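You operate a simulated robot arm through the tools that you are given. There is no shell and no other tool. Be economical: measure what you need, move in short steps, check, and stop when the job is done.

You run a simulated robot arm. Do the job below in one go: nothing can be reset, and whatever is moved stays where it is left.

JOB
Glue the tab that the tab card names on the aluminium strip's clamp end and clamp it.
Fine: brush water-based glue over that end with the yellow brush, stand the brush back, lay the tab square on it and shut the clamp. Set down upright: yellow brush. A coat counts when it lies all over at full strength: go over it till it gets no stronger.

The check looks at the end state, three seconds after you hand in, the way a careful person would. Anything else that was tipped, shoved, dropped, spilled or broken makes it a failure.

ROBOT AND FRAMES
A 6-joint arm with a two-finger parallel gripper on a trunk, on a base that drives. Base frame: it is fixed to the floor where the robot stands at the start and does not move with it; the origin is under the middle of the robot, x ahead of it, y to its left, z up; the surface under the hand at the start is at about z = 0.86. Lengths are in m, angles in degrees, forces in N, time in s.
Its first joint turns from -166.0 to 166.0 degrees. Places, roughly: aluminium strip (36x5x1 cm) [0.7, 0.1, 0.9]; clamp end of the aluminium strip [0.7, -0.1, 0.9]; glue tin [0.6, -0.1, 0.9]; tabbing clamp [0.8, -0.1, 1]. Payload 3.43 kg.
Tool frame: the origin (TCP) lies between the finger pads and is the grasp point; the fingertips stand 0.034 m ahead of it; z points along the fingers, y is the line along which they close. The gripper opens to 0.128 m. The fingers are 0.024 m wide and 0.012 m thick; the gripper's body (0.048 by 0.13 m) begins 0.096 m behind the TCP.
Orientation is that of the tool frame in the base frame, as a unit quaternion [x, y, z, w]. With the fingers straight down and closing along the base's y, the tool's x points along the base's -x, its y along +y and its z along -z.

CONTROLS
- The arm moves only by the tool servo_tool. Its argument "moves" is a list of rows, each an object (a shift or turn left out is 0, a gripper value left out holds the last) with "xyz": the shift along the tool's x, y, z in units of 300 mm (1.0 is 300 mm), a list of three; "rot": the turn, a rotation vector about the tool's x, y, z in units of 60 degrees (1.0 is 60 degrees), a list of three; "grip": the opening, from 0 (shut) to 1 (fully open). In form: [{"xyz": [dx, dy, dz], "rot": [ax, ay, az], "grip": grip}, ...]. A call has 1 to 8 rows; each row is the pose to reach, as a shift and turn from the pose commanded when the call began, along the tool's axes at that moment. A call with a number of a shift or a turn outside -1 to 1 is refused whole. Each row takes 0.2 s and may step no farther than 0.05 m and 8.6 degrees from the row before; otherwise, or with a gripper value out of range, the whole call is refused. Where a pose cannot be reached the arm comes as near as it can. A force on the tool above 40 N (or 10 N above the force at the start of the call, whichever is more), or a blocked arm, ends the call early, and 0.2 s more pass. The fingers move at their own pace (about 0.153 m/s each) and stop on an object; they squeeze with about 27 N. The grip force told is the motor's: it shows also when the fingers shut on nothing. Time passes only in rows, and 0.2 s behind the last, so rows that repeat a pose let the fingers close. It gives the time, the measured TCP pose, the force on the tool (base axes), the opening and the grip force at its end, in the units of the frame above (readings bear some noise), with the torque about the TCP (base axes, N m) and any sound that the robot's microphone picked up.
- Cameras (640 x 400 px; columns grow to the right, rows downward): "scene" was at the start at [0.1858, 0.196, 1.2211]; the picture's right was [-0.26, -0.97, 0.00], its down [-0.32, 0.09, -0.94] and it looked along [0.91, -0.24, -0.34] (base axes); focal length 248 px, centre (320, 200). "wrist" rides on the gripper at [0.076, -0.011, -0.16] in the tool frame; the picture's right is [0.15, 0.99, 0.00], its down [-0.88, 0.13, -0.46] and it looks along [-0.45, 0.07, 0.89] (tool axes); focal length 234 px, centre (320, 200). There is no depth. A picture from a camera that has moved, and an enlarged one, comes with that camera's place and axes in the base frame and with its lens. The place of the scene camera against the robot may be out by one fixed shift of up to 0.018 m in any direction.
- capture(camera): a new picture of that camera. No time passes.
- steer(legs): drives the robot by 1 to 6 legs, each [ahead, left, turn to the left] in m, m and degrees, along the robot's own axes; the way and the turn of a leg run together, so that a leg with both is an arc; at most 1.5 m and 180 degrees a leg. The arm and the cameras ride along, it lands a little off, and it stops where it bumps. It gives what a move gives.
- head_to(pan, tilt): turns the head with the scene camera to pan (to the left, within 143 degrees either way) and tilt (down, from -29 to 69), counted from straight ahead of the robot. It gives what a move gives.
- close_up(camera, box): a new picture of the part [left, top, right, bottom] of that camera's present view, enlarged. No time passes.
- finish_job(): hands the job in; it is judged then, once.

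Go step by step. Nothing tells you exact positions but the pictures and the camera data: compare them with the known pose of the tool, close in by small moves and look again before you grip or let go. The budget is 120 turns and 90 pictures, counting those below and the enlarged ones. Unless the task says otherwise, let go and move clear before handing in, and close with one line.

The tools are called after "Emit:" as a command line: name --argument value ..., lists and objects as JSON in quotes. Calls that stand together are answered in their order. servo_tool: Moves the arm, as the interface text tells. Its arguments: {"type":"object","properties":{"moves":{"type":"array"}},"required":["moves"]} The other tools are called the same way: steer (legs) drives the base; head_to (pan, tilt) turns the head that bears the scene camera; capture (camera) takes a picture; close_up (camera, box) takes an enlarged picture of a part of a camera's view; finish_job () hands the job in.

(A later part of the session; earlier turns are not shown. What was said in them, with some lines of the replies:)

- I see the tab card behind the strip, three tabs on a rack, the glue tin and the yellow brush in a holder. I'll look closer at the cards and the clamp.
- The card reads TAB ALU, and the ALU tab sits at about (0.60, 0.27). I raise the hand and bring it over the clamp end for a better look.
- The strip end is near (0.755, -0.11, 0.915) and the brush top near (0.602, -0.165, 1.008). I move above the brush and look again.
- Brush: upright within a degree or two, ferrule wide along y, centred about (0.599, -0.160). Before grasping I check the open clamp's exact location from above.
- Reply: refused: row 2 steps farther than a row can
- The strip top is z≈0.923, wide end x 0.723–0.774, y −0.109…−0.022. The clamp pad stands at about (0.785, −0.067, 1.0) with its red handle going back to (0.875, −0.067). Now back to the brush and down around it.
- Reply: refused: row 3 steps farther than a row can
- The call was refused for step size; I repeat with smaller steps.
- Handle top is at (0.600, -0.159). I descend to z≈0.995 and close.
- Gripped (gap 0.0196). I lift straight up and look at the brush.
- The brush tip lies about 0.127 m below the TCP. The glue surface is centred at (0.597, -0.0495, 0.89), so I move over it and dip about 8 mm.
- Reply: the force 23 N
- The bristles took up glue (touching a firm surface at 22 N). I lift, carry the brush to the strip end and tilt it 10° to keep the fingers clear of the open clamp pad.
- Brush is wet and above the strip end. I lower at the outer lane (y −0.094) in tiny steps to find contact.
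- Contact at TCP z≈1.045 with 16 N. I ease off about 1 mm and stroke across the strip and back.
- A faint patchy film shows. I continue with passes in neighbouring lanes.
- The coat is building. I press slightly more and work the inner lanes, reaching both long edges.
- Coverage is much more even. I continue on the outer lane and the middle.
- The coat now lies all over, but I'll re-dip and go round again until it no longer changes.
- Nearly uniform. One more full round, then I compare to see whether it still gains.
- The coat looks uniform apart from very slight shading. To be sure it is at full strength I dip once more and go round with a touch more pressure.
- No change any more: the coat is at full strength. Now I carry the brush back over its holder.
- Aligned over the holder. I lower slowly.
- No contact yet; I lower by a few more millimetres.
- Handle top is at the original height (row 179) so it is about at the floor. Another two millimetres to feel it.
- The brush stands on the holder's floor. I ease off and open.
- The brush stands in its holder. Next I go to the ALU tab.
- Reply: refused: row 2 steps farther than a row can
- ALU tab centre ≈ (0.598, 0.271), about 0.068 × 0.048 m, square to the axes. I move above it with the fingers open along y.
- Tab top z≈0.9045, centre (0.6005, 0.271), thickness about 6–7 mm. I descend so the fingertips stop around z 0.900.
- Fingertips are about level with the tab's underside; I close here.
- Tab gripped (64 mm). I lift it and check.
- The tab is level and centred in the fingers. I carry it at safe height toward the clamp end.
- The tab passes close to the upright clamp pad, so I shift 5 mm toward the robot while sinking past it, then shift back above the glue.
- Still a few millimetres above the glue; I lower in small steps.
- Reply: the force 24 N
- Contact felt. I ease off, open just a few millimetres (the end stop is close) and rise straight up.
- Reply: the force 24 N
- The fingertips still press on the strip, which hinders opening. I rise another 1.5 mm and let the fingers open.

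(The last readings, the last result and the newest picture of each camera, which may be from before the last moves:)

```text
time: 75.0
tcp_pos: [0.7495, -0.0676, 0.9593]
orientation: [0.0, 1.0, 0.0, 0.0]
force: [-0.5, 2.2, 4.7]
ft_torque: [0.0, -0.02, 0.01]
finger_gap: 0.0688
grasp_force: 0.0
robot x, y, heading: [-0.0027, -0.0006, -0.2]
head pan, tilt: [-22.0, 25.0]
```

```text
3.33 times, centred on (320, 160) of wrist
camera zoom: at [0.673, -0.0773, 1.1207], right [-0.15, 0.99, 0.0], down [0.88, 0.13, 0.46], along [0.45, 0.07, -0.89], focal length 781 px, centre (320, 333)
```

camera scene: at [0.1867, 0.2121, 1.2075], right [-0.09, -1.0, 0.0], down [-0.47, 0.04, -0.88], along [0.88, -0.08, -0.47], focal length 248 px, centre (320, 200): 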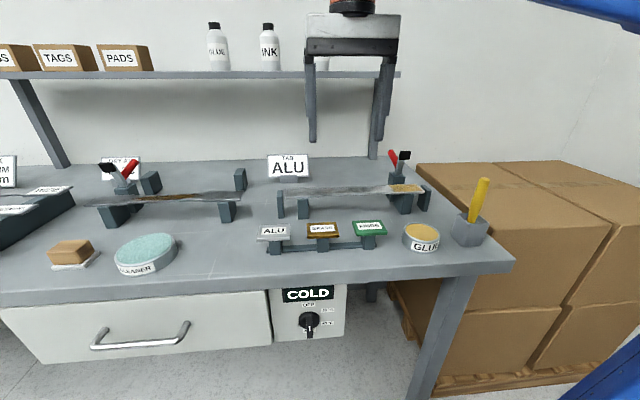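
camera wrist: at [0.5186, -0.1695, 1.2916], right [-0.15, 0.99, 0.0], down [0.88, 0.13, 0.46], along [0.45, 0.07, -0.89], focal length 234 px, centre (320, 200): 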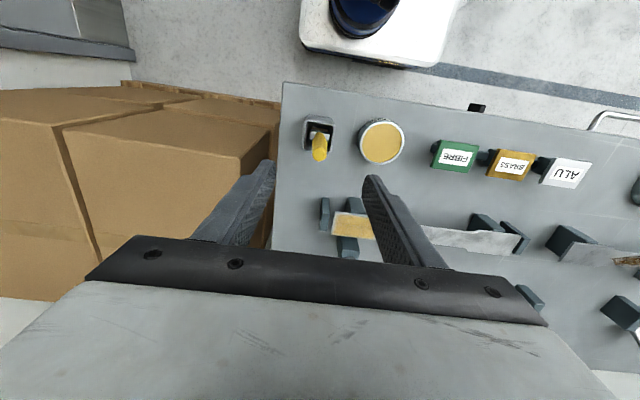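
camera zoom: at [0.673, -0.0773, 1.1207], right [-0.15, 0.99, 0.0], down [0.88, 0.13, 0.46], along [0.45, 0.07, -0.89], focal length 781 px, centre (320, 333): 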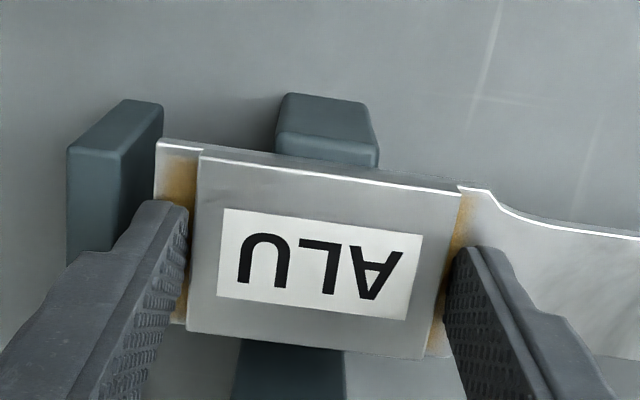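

The fingers are free of the tab. I rise straight up and look at how it lies.

Emit:
servo_tool --moves '[{"xyz": [0, 0, -0.02], "grip": 0.545}, {"xyz": [0, 0, -0.06], "grip": 0.545}, {"xyz": [0.02, 0, -0.15], "grip": 0.545}, {"xyz": [0.02, 0, -0.3], "grip": 0.545}, {"xyz": [0.02, 0, -0.45], "grip": 0.545}]'

Emit:
close_up --camera "wrist" --box '[260, 90, 380, 190]'

Emit:
close_up --camera "scene" --box '[270, 140, 370, 220]'

```text
time: 76.2
tcp_pos: [0.7423, -0.067, 1.0964]
orientation: [0.0, 1.0, 0.0, 0.0]
force: [0.5, -0.1, 0.1]
ft_torque: [-0.02, 0.02, -0.02]
finger_gap: 0.0699
grasp_force: 0.0
robot x, y, heading: [0.0002, 0.002, -0.1]
head pan, tilt: [-22.0, 25.0]
```

```text
4.00 times, centred on (320, 140) of wrist
camera zoom: at [0.6655, -0.0775, 1.2568], right [-0.15, 0.99, 0.0], down [0.88, 0.13, 0.46], along [0.45, 0.07, -0.89], focal length 937 px, centre (320, 440)
```

zoom: 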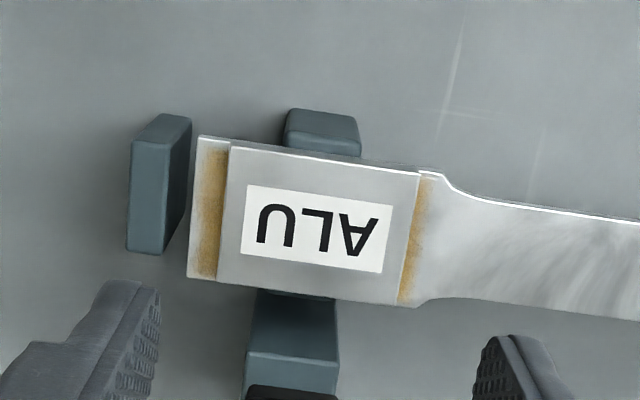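

```text
5.00 times, centred on (320, 180) of scene
camera zoom: at [0.1813, 0.1855, 1.2123], right [-0.37, -0.93, 0.0], down [-0.39, 0.16, -0.91], along [0.84, -0.34, -0.42], focal length 1242 px, centre (320, 300)
```

zoom: 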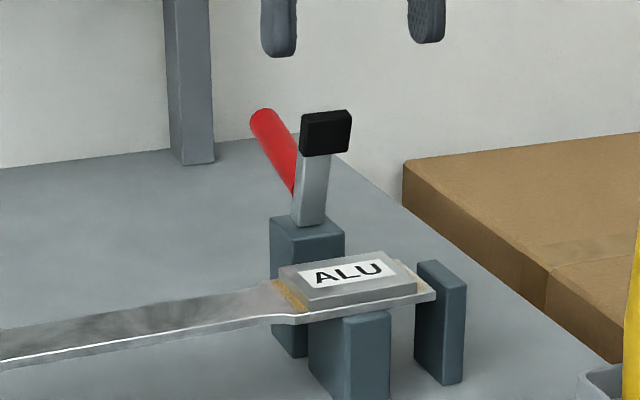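

The tab lies square on the coat. Now the clamp: its red handle ends at about (0.882, −0.067, 0.987), pivot near (0.81, 0.94). I move above the handle and look.

Emit:
servo_tool --moves '[{"xyz": [-0.14, 0, -0.03], "grip": 0.5}, {"xyz": [-0.28, 0, -0.03], "grip": 0.5}, {"xyz": [-0.42, 0, -0.03], "grip": 0.5}]'

Emit:
close_up --camera "wrist" --box '[240, 90, 400, 220]'

Emit:
capture --camera "scene"

```text
time: 77.0
tcp_pos: [0.8685, -0.0665, 1.1045]
orientation: [0.0, 1.0, 0.0, 0.002]
force: [-1.2, 0.5, 0.6]
ft_torque: [0.02, -0.13, 0.0]
finger_gap: 0.0636
grasp_force: 0.1
robot x, y, heading: [-0.0001, -0.0012, -0.1]
head pan, tilt: [-22.0, 25.0]
```

```text
3.08 times, centred on (320, 155) of wrist
camera zoom: at [0.7915, -0.0776, 1.2659], right [-0.15, 0.99, 0.0], down [0.88, 0.13, 0.46], along [0.45, 0.07, -0.89], focal length 720 px, centre (320, 338)
```

zoom: 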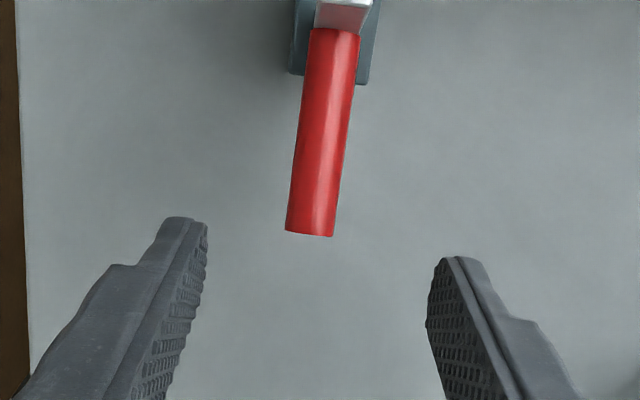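

```text
21 pictures are left
camera scene: at [0.1807, 0.1855, 1.2124], right [-0.37, -0.93, 0.0], down [-0.39, 0.16, -0.91], along [0.84, -0.34, -0.42], focal length 248 px, centre (320, 200)
```

scene: 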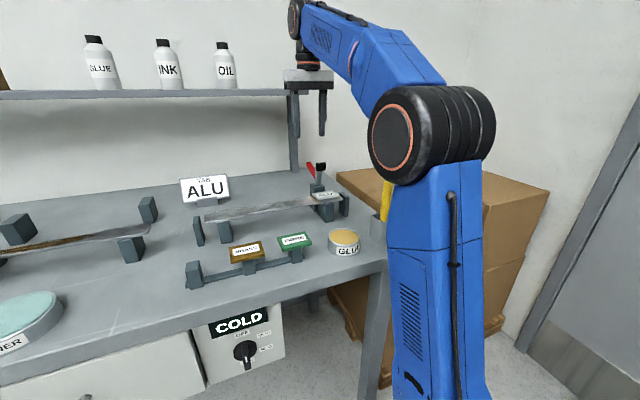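

The handle is right between the fingers (y −0.067, end at x≈0.884). I descend and grip it.

Emit:
servo_tool --moves '[{"xyz": [0, 0, 0.14], "grip": 0.5}, {"xyz": [0, 0, 0.28], "grip": 0.5}, {"xyz": [0, 0, 0.38], "grip": 0.5}, {"xyz": [0, 0, 0.428], "grip": 0.5}, {"xyz": [0, 0, 0.428], "grip": 0.2}, {"xyz": [0, 0, 0.428], "grip": 0.0}, {"xyz": [0, 0, 0.428], "grip": 0.0}]'

Emit:
close_up --camera "wrist" --box '[240, 90, 400, 220]'

Emit:
close_up --camera "scene" --box '[270, 80, 370, 220]'

```text
time: 78.6
tcp_pos: [0.8696, -0.0683, 0.9766]
orientation: [0.0, 1.0, 0.0, 0.0]
force: [-1.8, -25.6, -2.6]
ft_torque: [-0.09, -0.21, -0.03]
finger_gap: 0.0196
grasp_force: 44.6
robot x, y, heading: [0.0007, 0.0003, 0.0]
head pan, tilt: [-22.0, 25.0]
```

```text
3.08 times, centred on (320, 155) of wrist
camera zoom: at [0.7926, -0.0792, 1.1363], right [-0.15, 0.99, 0.0], down [0.88, 0.13, 0.46], along [0.45, 0.07, -0.89], focal length 720 px, centre (320, 338)
```

zoom: 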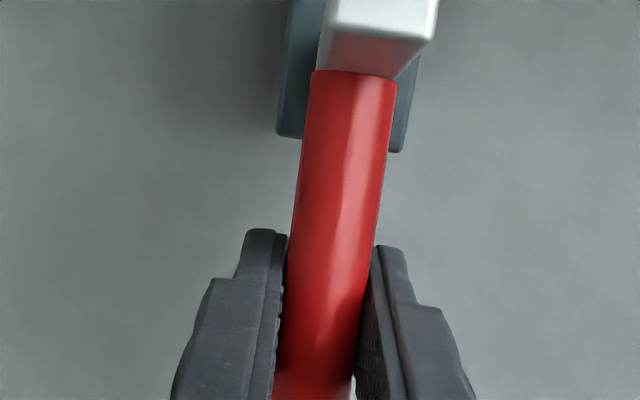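

```text
2.86 times, centred on (320, 150) of scene
camera zoom: at [0.1814, 0.1843, 1.2124], right [-0.38, -0.93, 0.0], down [-0.39, 0.16, -0.91], along [0.84, -0.34, -0.42], focal length 710 px, centre (320, 343)
```

zoom: 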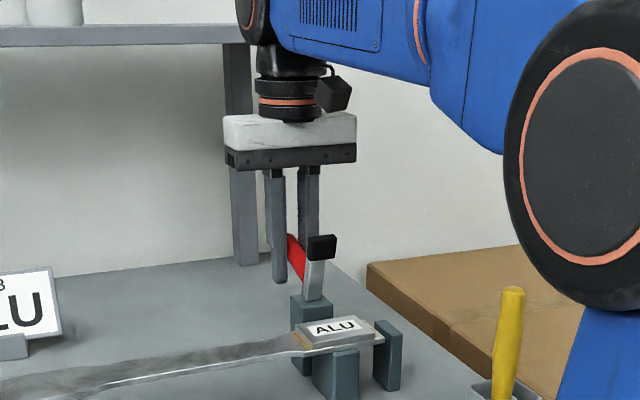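

Handle gripped. I start swinging it along an arc about the pivot, watching the force.

Emit:
servo_tool --moves '[{"xyz": [0, -0.006, 0], "grip": 0}, {"xyz": [0.01, -0.006, -0.016], "grip": 0}, {"xyz": [0.021, -0.006, -0.032], "grip": 0}, {"xyz": [0.035, -0.006, -0.047], "grip": 0}, {"xyz": [0.049, -0.006, -0.0617], "grip": 0}]'

Emit:
close_up --camera "scene" --box '[270, 110, 370, 220]'

```text
time: 79.8
tcp_pos: [0.8559, -0.069, 0.9945]
orientation: [0.0, 1.0, 0.0, 0.0]
force: [17.9, -8.4, -10.7]
ft_torque: [-0.06, -1.23, 0.05]
finger_gap: 0.0196
grasp_force: 44.7
robot x, y, heading: [0.0017, 0.0004, -0.0]
head pan, tilt: [-22.0, 25.0]
```

```text
3.64 times, centred on (320, 165) of scene
camera zoom: at [0.1823, 0.1853, 1.2122], right [-0.37, -0.93, 0.0], down [-0.39, 0.16, -0.91], along [0.84, -0.34, -0.42], focal length 903 px, centre (320, 327)
```

zoom: 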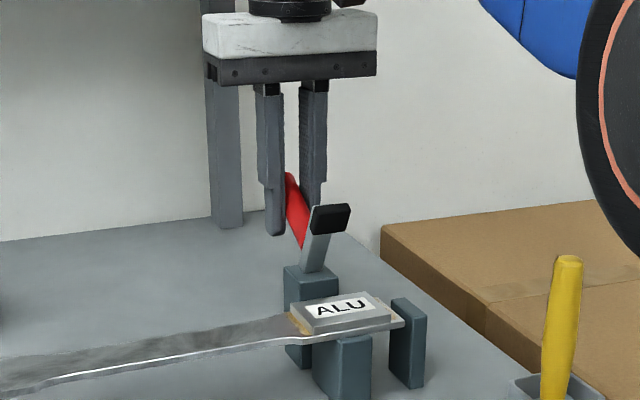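

The clamp arm is coming down. I continue along the arc.

Emit:
servo_tool --moves '[{"xyz": [0.015, -0.002, -0.0135], "grip": 0}, {"xyz": [0.0323, -0.002, -0.0246], "grip": 0}, {"xyz": [0.05, -0.002, -0.0345], "grip": 0}, {"xyz": [0.0687, -0.002, -0.043], "grip": 0}]'

Emit:
servo_tool --moves '[{"xyz": [0.019, 0, -0.0065], "grip": 0}, {"xyz": [0.0386, 0, -0.012], "grip": 0}]'

Emit:
close_up --camera "scene" --box '[270, 110, 370, 220]'

```text
time: 80.8
tcp_pos: [0.836, -0.068, 1.0071]
orientation: [-0.001, 1.0, 0.0, 0.0]
force: [22.6, 4.6, -3.8]
ft_torque: [0.05, -1.43, -0.02]
finger_gap: 0.0197
grasp_force: 45.0
robot x, y, heading: [-0.0014, 0.0038, -0.2]
head pan, tilt: [-22.0, 25.0]
```

```text
time: 81.4
tcp_pos: [0.8224, -0.0691, 1.0108]
orientation: [0.0, 1.0, 0.0, -0.001]
force: [22.8, 7.3, -6.4]
ft_torque: [0.14, -1.5, 0.03]
finger_gap: 0.0198
grasp_force: 44.8
robot x, y, heading: [0.0013, 0.0027, 0.1]
head pan, tilt: [-22.0, 25.0]
```

```text
3.64 times, centred on (320, 165) of scene
camera zoom: at [0.1822, 0.1858, 1.2121], right [-0.37, -0.93, 0.0], down [-0.39, 0.16, -0.91], along [0.84, -0.34, -0.42], focal length 903 px, centre (320, 327)
```

zoom: 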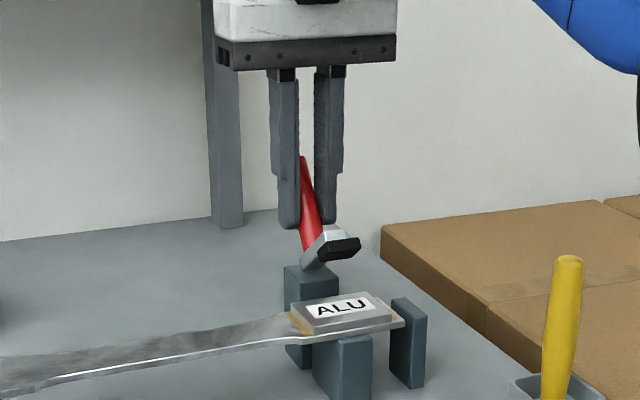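

Emit:
servo_tool --moves '[{"xyz": [0.02, 0, -0.003], "grip": 0}, {"xyz": [0.0407, 0, -0.005], "grip": 0}, {"xyz": [0.061, 0, -0.0045], "grip": 0}, {"xyz": [0.081, 0, -0.0026], "grip": 0}]'

Emit:
close_up --camera "scene" --box '[270, 110, 370, 220]'

```text
time: 82.4
tcp_pos: [0.7974, -0.0682, 1.0122]
orientation: [-0.001, 1.0, 0.0, 0.0]
force: [26.1, 9.6, 3.0]
ft_torque: [0.29, -1.69, 0.07]
finger_gap: 0.0195
grasp_force: 45.1
robot x, y, heading: [0.0006, 0.0, -0.1]
head pan, tilt: [-22.0, 25.0]
```

```text
3.64 times, centred on (320, 165) of scene
camera zoom: at [0.182, 0.1859, 1.2121], right [-0.37, -0.93, 0.0], down [-0.39, 0.16, -0.91], along [0.84, -0.34, -0.42], focal length 903 px, centre (320, 327)
```

zoom: 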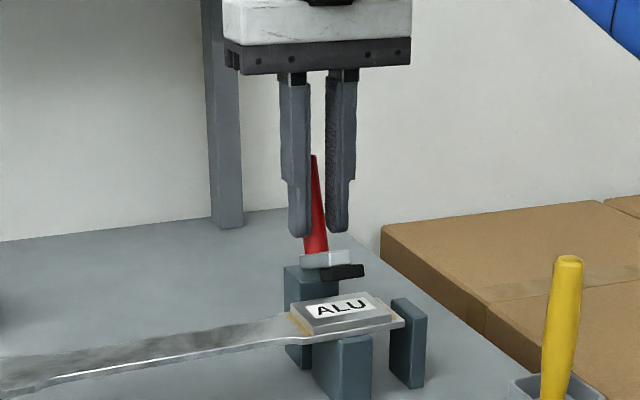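

Emit:
servo_tool --moves '[{"xyz": [0.02, 0, 0.0037], "grip": 0}, {"xyz": [0.0397, 0, 0.009], "grip": 0}, {"xyz": [0.05, 0, 0.0126], "grip": 0}]'

Emit:
close_up --camera "scene" --box '[270, 110, 370, 220]'

```text
time: 83.2
tcp_pos: [0.7827, -0.0693, 1.0081]
orientation: [0.0, 1.0, 0.0, 0.0]
force: [1.0, -0.3, -0.1]
ft_torque: [-0.01, 0.02, -0.02]
finger_gap: 0.0003
grasp_force: 33.3
robot x, y, heading: [-0.0002, -0.0007, 0.1]
head pan, tilt: [-22.0, 25.0]
```

```text
3.64 times, centred on (320, 165) of scene
camera zoom: at [0.181, 0.1854, 1.2123], right [-0.37, -0.93, 0.0], down [-0.39, 0.16, -0.91], along [0.84, -0.34, -0.42], focal length 903 px, centre (320, 327)
```

zoom: 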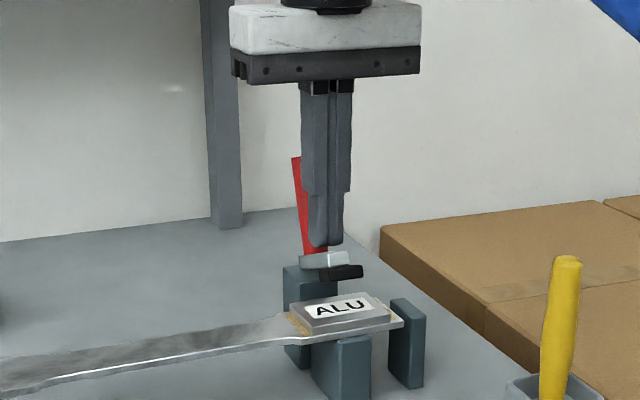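

The fingers slipped off the handle near the end of the arc; the clamp stands almost closed. I rise, go round behind the handle with closed fingers and push it the rest of the way.

Emit:
servo_tool --moves '[{"xyz": [0, 0, -0.15], "grip": 0}, {"xyz": [0, 0, -0.3], "grip": 0}, {"xyz": [-0.14, 0.004, -0.3], "grip": 0}, {"xyz": [-0.27, 0.004, -0.3], "grip": 0}, {"xyz": [-0.27, 0.004, -0.17], "grip": 0}, {"xyz": [-0.27, 0.004, -0.04], "grip": 0}]'

Emit:
close_up --camera "wrist" --box '[220, 60, 420, 220]'

Emit:
close_up --camera "scene" --box '[270, 110, 370, 220]'

```text
time: 84.6
tcp_pos: [0.8648, -0.0681, 1.0182]
orientation: [0.0, 1.0, 0.0, 0.0]
force: [-0.2, -0.6, -0.2]
ft_torque: [0.0, -0.01, -0.01]
finger_gap: 0.0
grasp_force: 33.1
robot x, y, heading: [0.0006, 0.0007, -0.1]
head pan, tilt: [-22.0, 25.0]
```

```text
2.50 times, centred on (320, 140) of wrist
camera zoom: at [0.7873, -0.0788, 1.1807], right [-0.15, 0.99, 0.0], down [0.88, 0.13, 0.46], along [0.45, 0.07, -0.89], focal length 585 px, centre (320, 350)
```

zoom: 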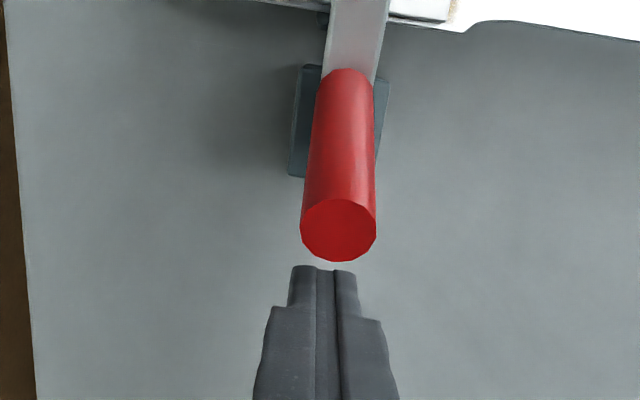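

```text
3.64 times, centred on (320, 165) of scene
camera zoom: at [0.1812, 0.1856, 1.2123], right [-0.37, -0.93, 0.0], down [-0.39, 0.16, -0.91], along [0.84, -0.34, -0.42], focal length 903 px, centre (320, 327)
```

zoom: 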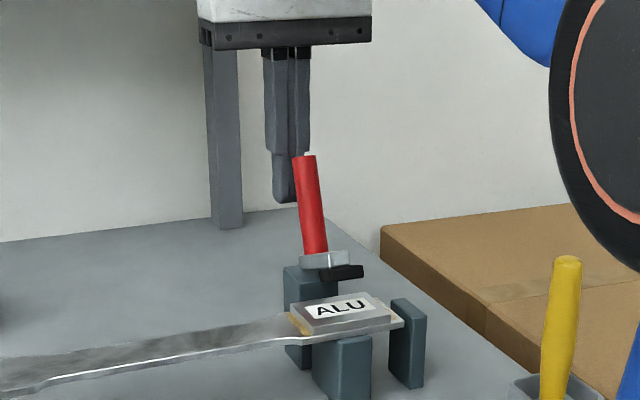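

The handle's end is at about (0.828, −0.067, 1.03), right in front of the fingers. I push it toward −x step by step.

Emit:
servo_tool --moves '[{"xyz": [0.03, 0, 0], "grip": 0}, {"xyz": [0.05, 0, 0], "grip": 0}, {"xyz": [0.07, 0, 0], "grip": 0}, {"xyz": [0.09, 0, 0], "grip": 0}, {"xyz": [0.11, 0, 0], "grip": 0}]'

Emit:
close_up --camera "scene" --box '[270, 110, 370, 220]'

```text
time: 85.8
tcp_pos: [0.8312, -0.0673, 1.0198]
orientation: [0.0, 1.0, 0.0, -0.001]
force: [0.3, 0.7, -0.6]
ft_torque: [0.0, 0.03, 0.02]
finger_gap: 0.0
grasp_force: 33.1
robot x, y, heading: [-0.0003, 0.0015, -0.1]
head pan, tilt: [-22.0, 25.0]
```

```text
3.64 times, centred on (320, 165) of scene
camera zoom: at [0.1813, 0.1855, 1.2123], right [-0.37, -0.93, 0.0], down [-0.39, 0.16, -0.91], along [0.84, -0.34, -0.42], focal length 903 px, centre (320, 327)
```

zoom: 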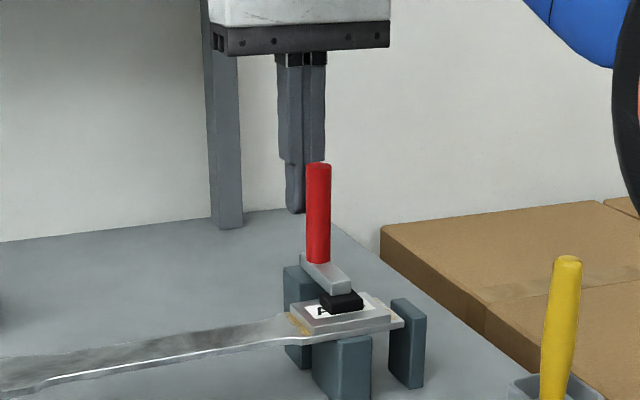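

The clamp has snapped down onto the tab. I push gently a little further to be sure it is fully shut.

Emit:
servo_tool --moves '[{"xyz": [0.015, 0, 0], "grip": 0}, {"xyz": [0.03, 0, 0], "grip": 0}, {"xyz": [0.04, 0, 0], "grip": 0}]'

Emit:
close_up --camera "scene" --box '[290, 150, 370, 220]'

```text
time: 86.6
tcp_pos: [0.8199, -0.0677, 1.0201]
orientation: [0.0, 1.0, 0.0, 0.0]
force: [0.3, 0.9, 0.4]
ft_torque: [0.0, 0.01, -0.02]
finger_gap: 0.0
grasp_force: 33.0
robot x, y, heading: [-0.0025, -0.0031, -0.4]
head pan, tilt: [-22.0, 25.0]
```

```text
5.71 times, centred on (330, 185) of scene
camera zoom: at [0.1813, 0.1855, 1.2123], right [-0.37, -0.93, 0.0], down [-0.39, 0.16, -0.91], along [0.84, -0.34, -0.42], focal length 1419 px, centre (263, 286)
```

zoom: 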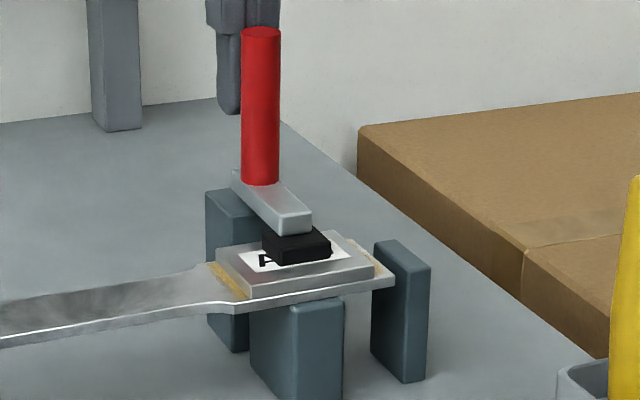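

The pad sits flat on the tab and the handle stands upright: clamped. I back away, rise and make a final check.

Emit:
servo_tool --moves '[{"xyz": [-0.08, 0, 0], "grip": 0}, {"xyz": [-0.08, 0, -0.15], "grip": 0}, {"xyz": [-0.08, 0, -0.3], "grip": 0}, {"xyz": [-0.08, 0, -0.45], "grip": 0}, {"xyz": [0.08, 0, -0.45], "grip": 0}, {"xyz": [0.24, 0, -0.45], "grip": 0}, {"xyz": [0.4, 0, -0.45], "grip": 0}, {"xyz": [0.5, 0, -0.45], "grip": 0}]'

Emit:
close_up --camera "wrist" --box '[220, 80, 420, 240]'

Emit:
capture --camera "scene"

```text
time: 88.4
tcp_pos: [0.6694, -0.0669, 1.1539]
orientation: [0.001, 1.0, 0.001, -0.002]
force: [0.3, -0.4, 0.4]
ft_torque: [0.02, 0.06, 0.05]
finger_gap: 0.0
grasp_force: 32.8
robot x, y, heading: [-0.0009, -0.0003, 0.2]
head pan, tilt: [-22.0, 25.0]
```

```text
2.50 times, centred on (320, 160) of wrist
camera zoom: at [0.5929, -0.0782, 1.3151], right [-0.15, 0.99, 0.0], down [0.88, 0.13, 0.45], along [0.45, 0.07, -0.89], focal length 585 px, centre (320, 300)
```

zoom: 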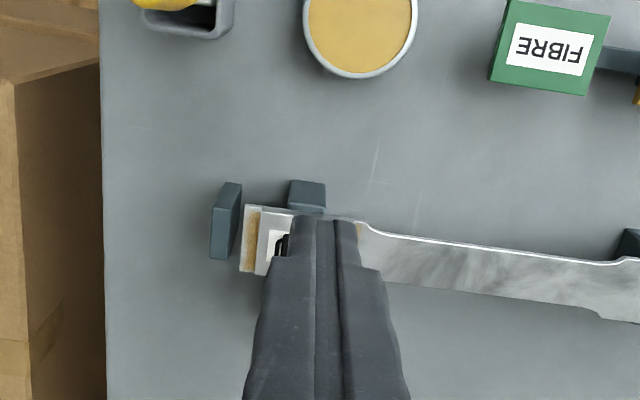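

```text
9 pictures are left
camera scene: at [0.1816, 0.1855, 1.2122], right [-0.37, -0.93, 0.0], down [-0.39, 0.16, -0.91], along [0.84, -0.34, -0.42], focal length 248 px, centre (320, 200)
```

scene: 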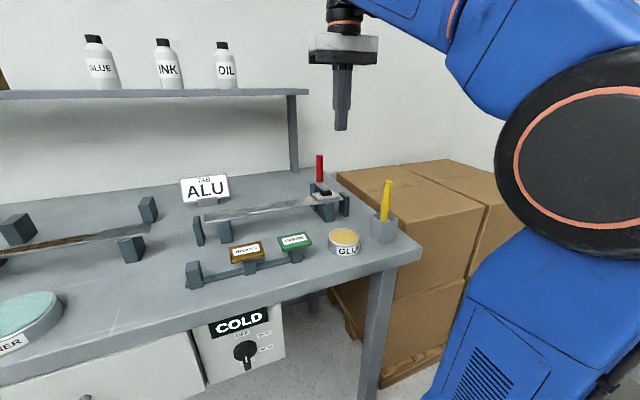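

The brush stands in its holder, the tab lies square under the shut clamp, nothing else has moved and the hand is clear. I hand the job in.

Emit:
finish_job

```text
The job is handed in.
```

The ALU tab is glued square on the strip's clamp end and the clamp is shut on it. The coat went on to full strength, and the yellow brush is upright in its holder.
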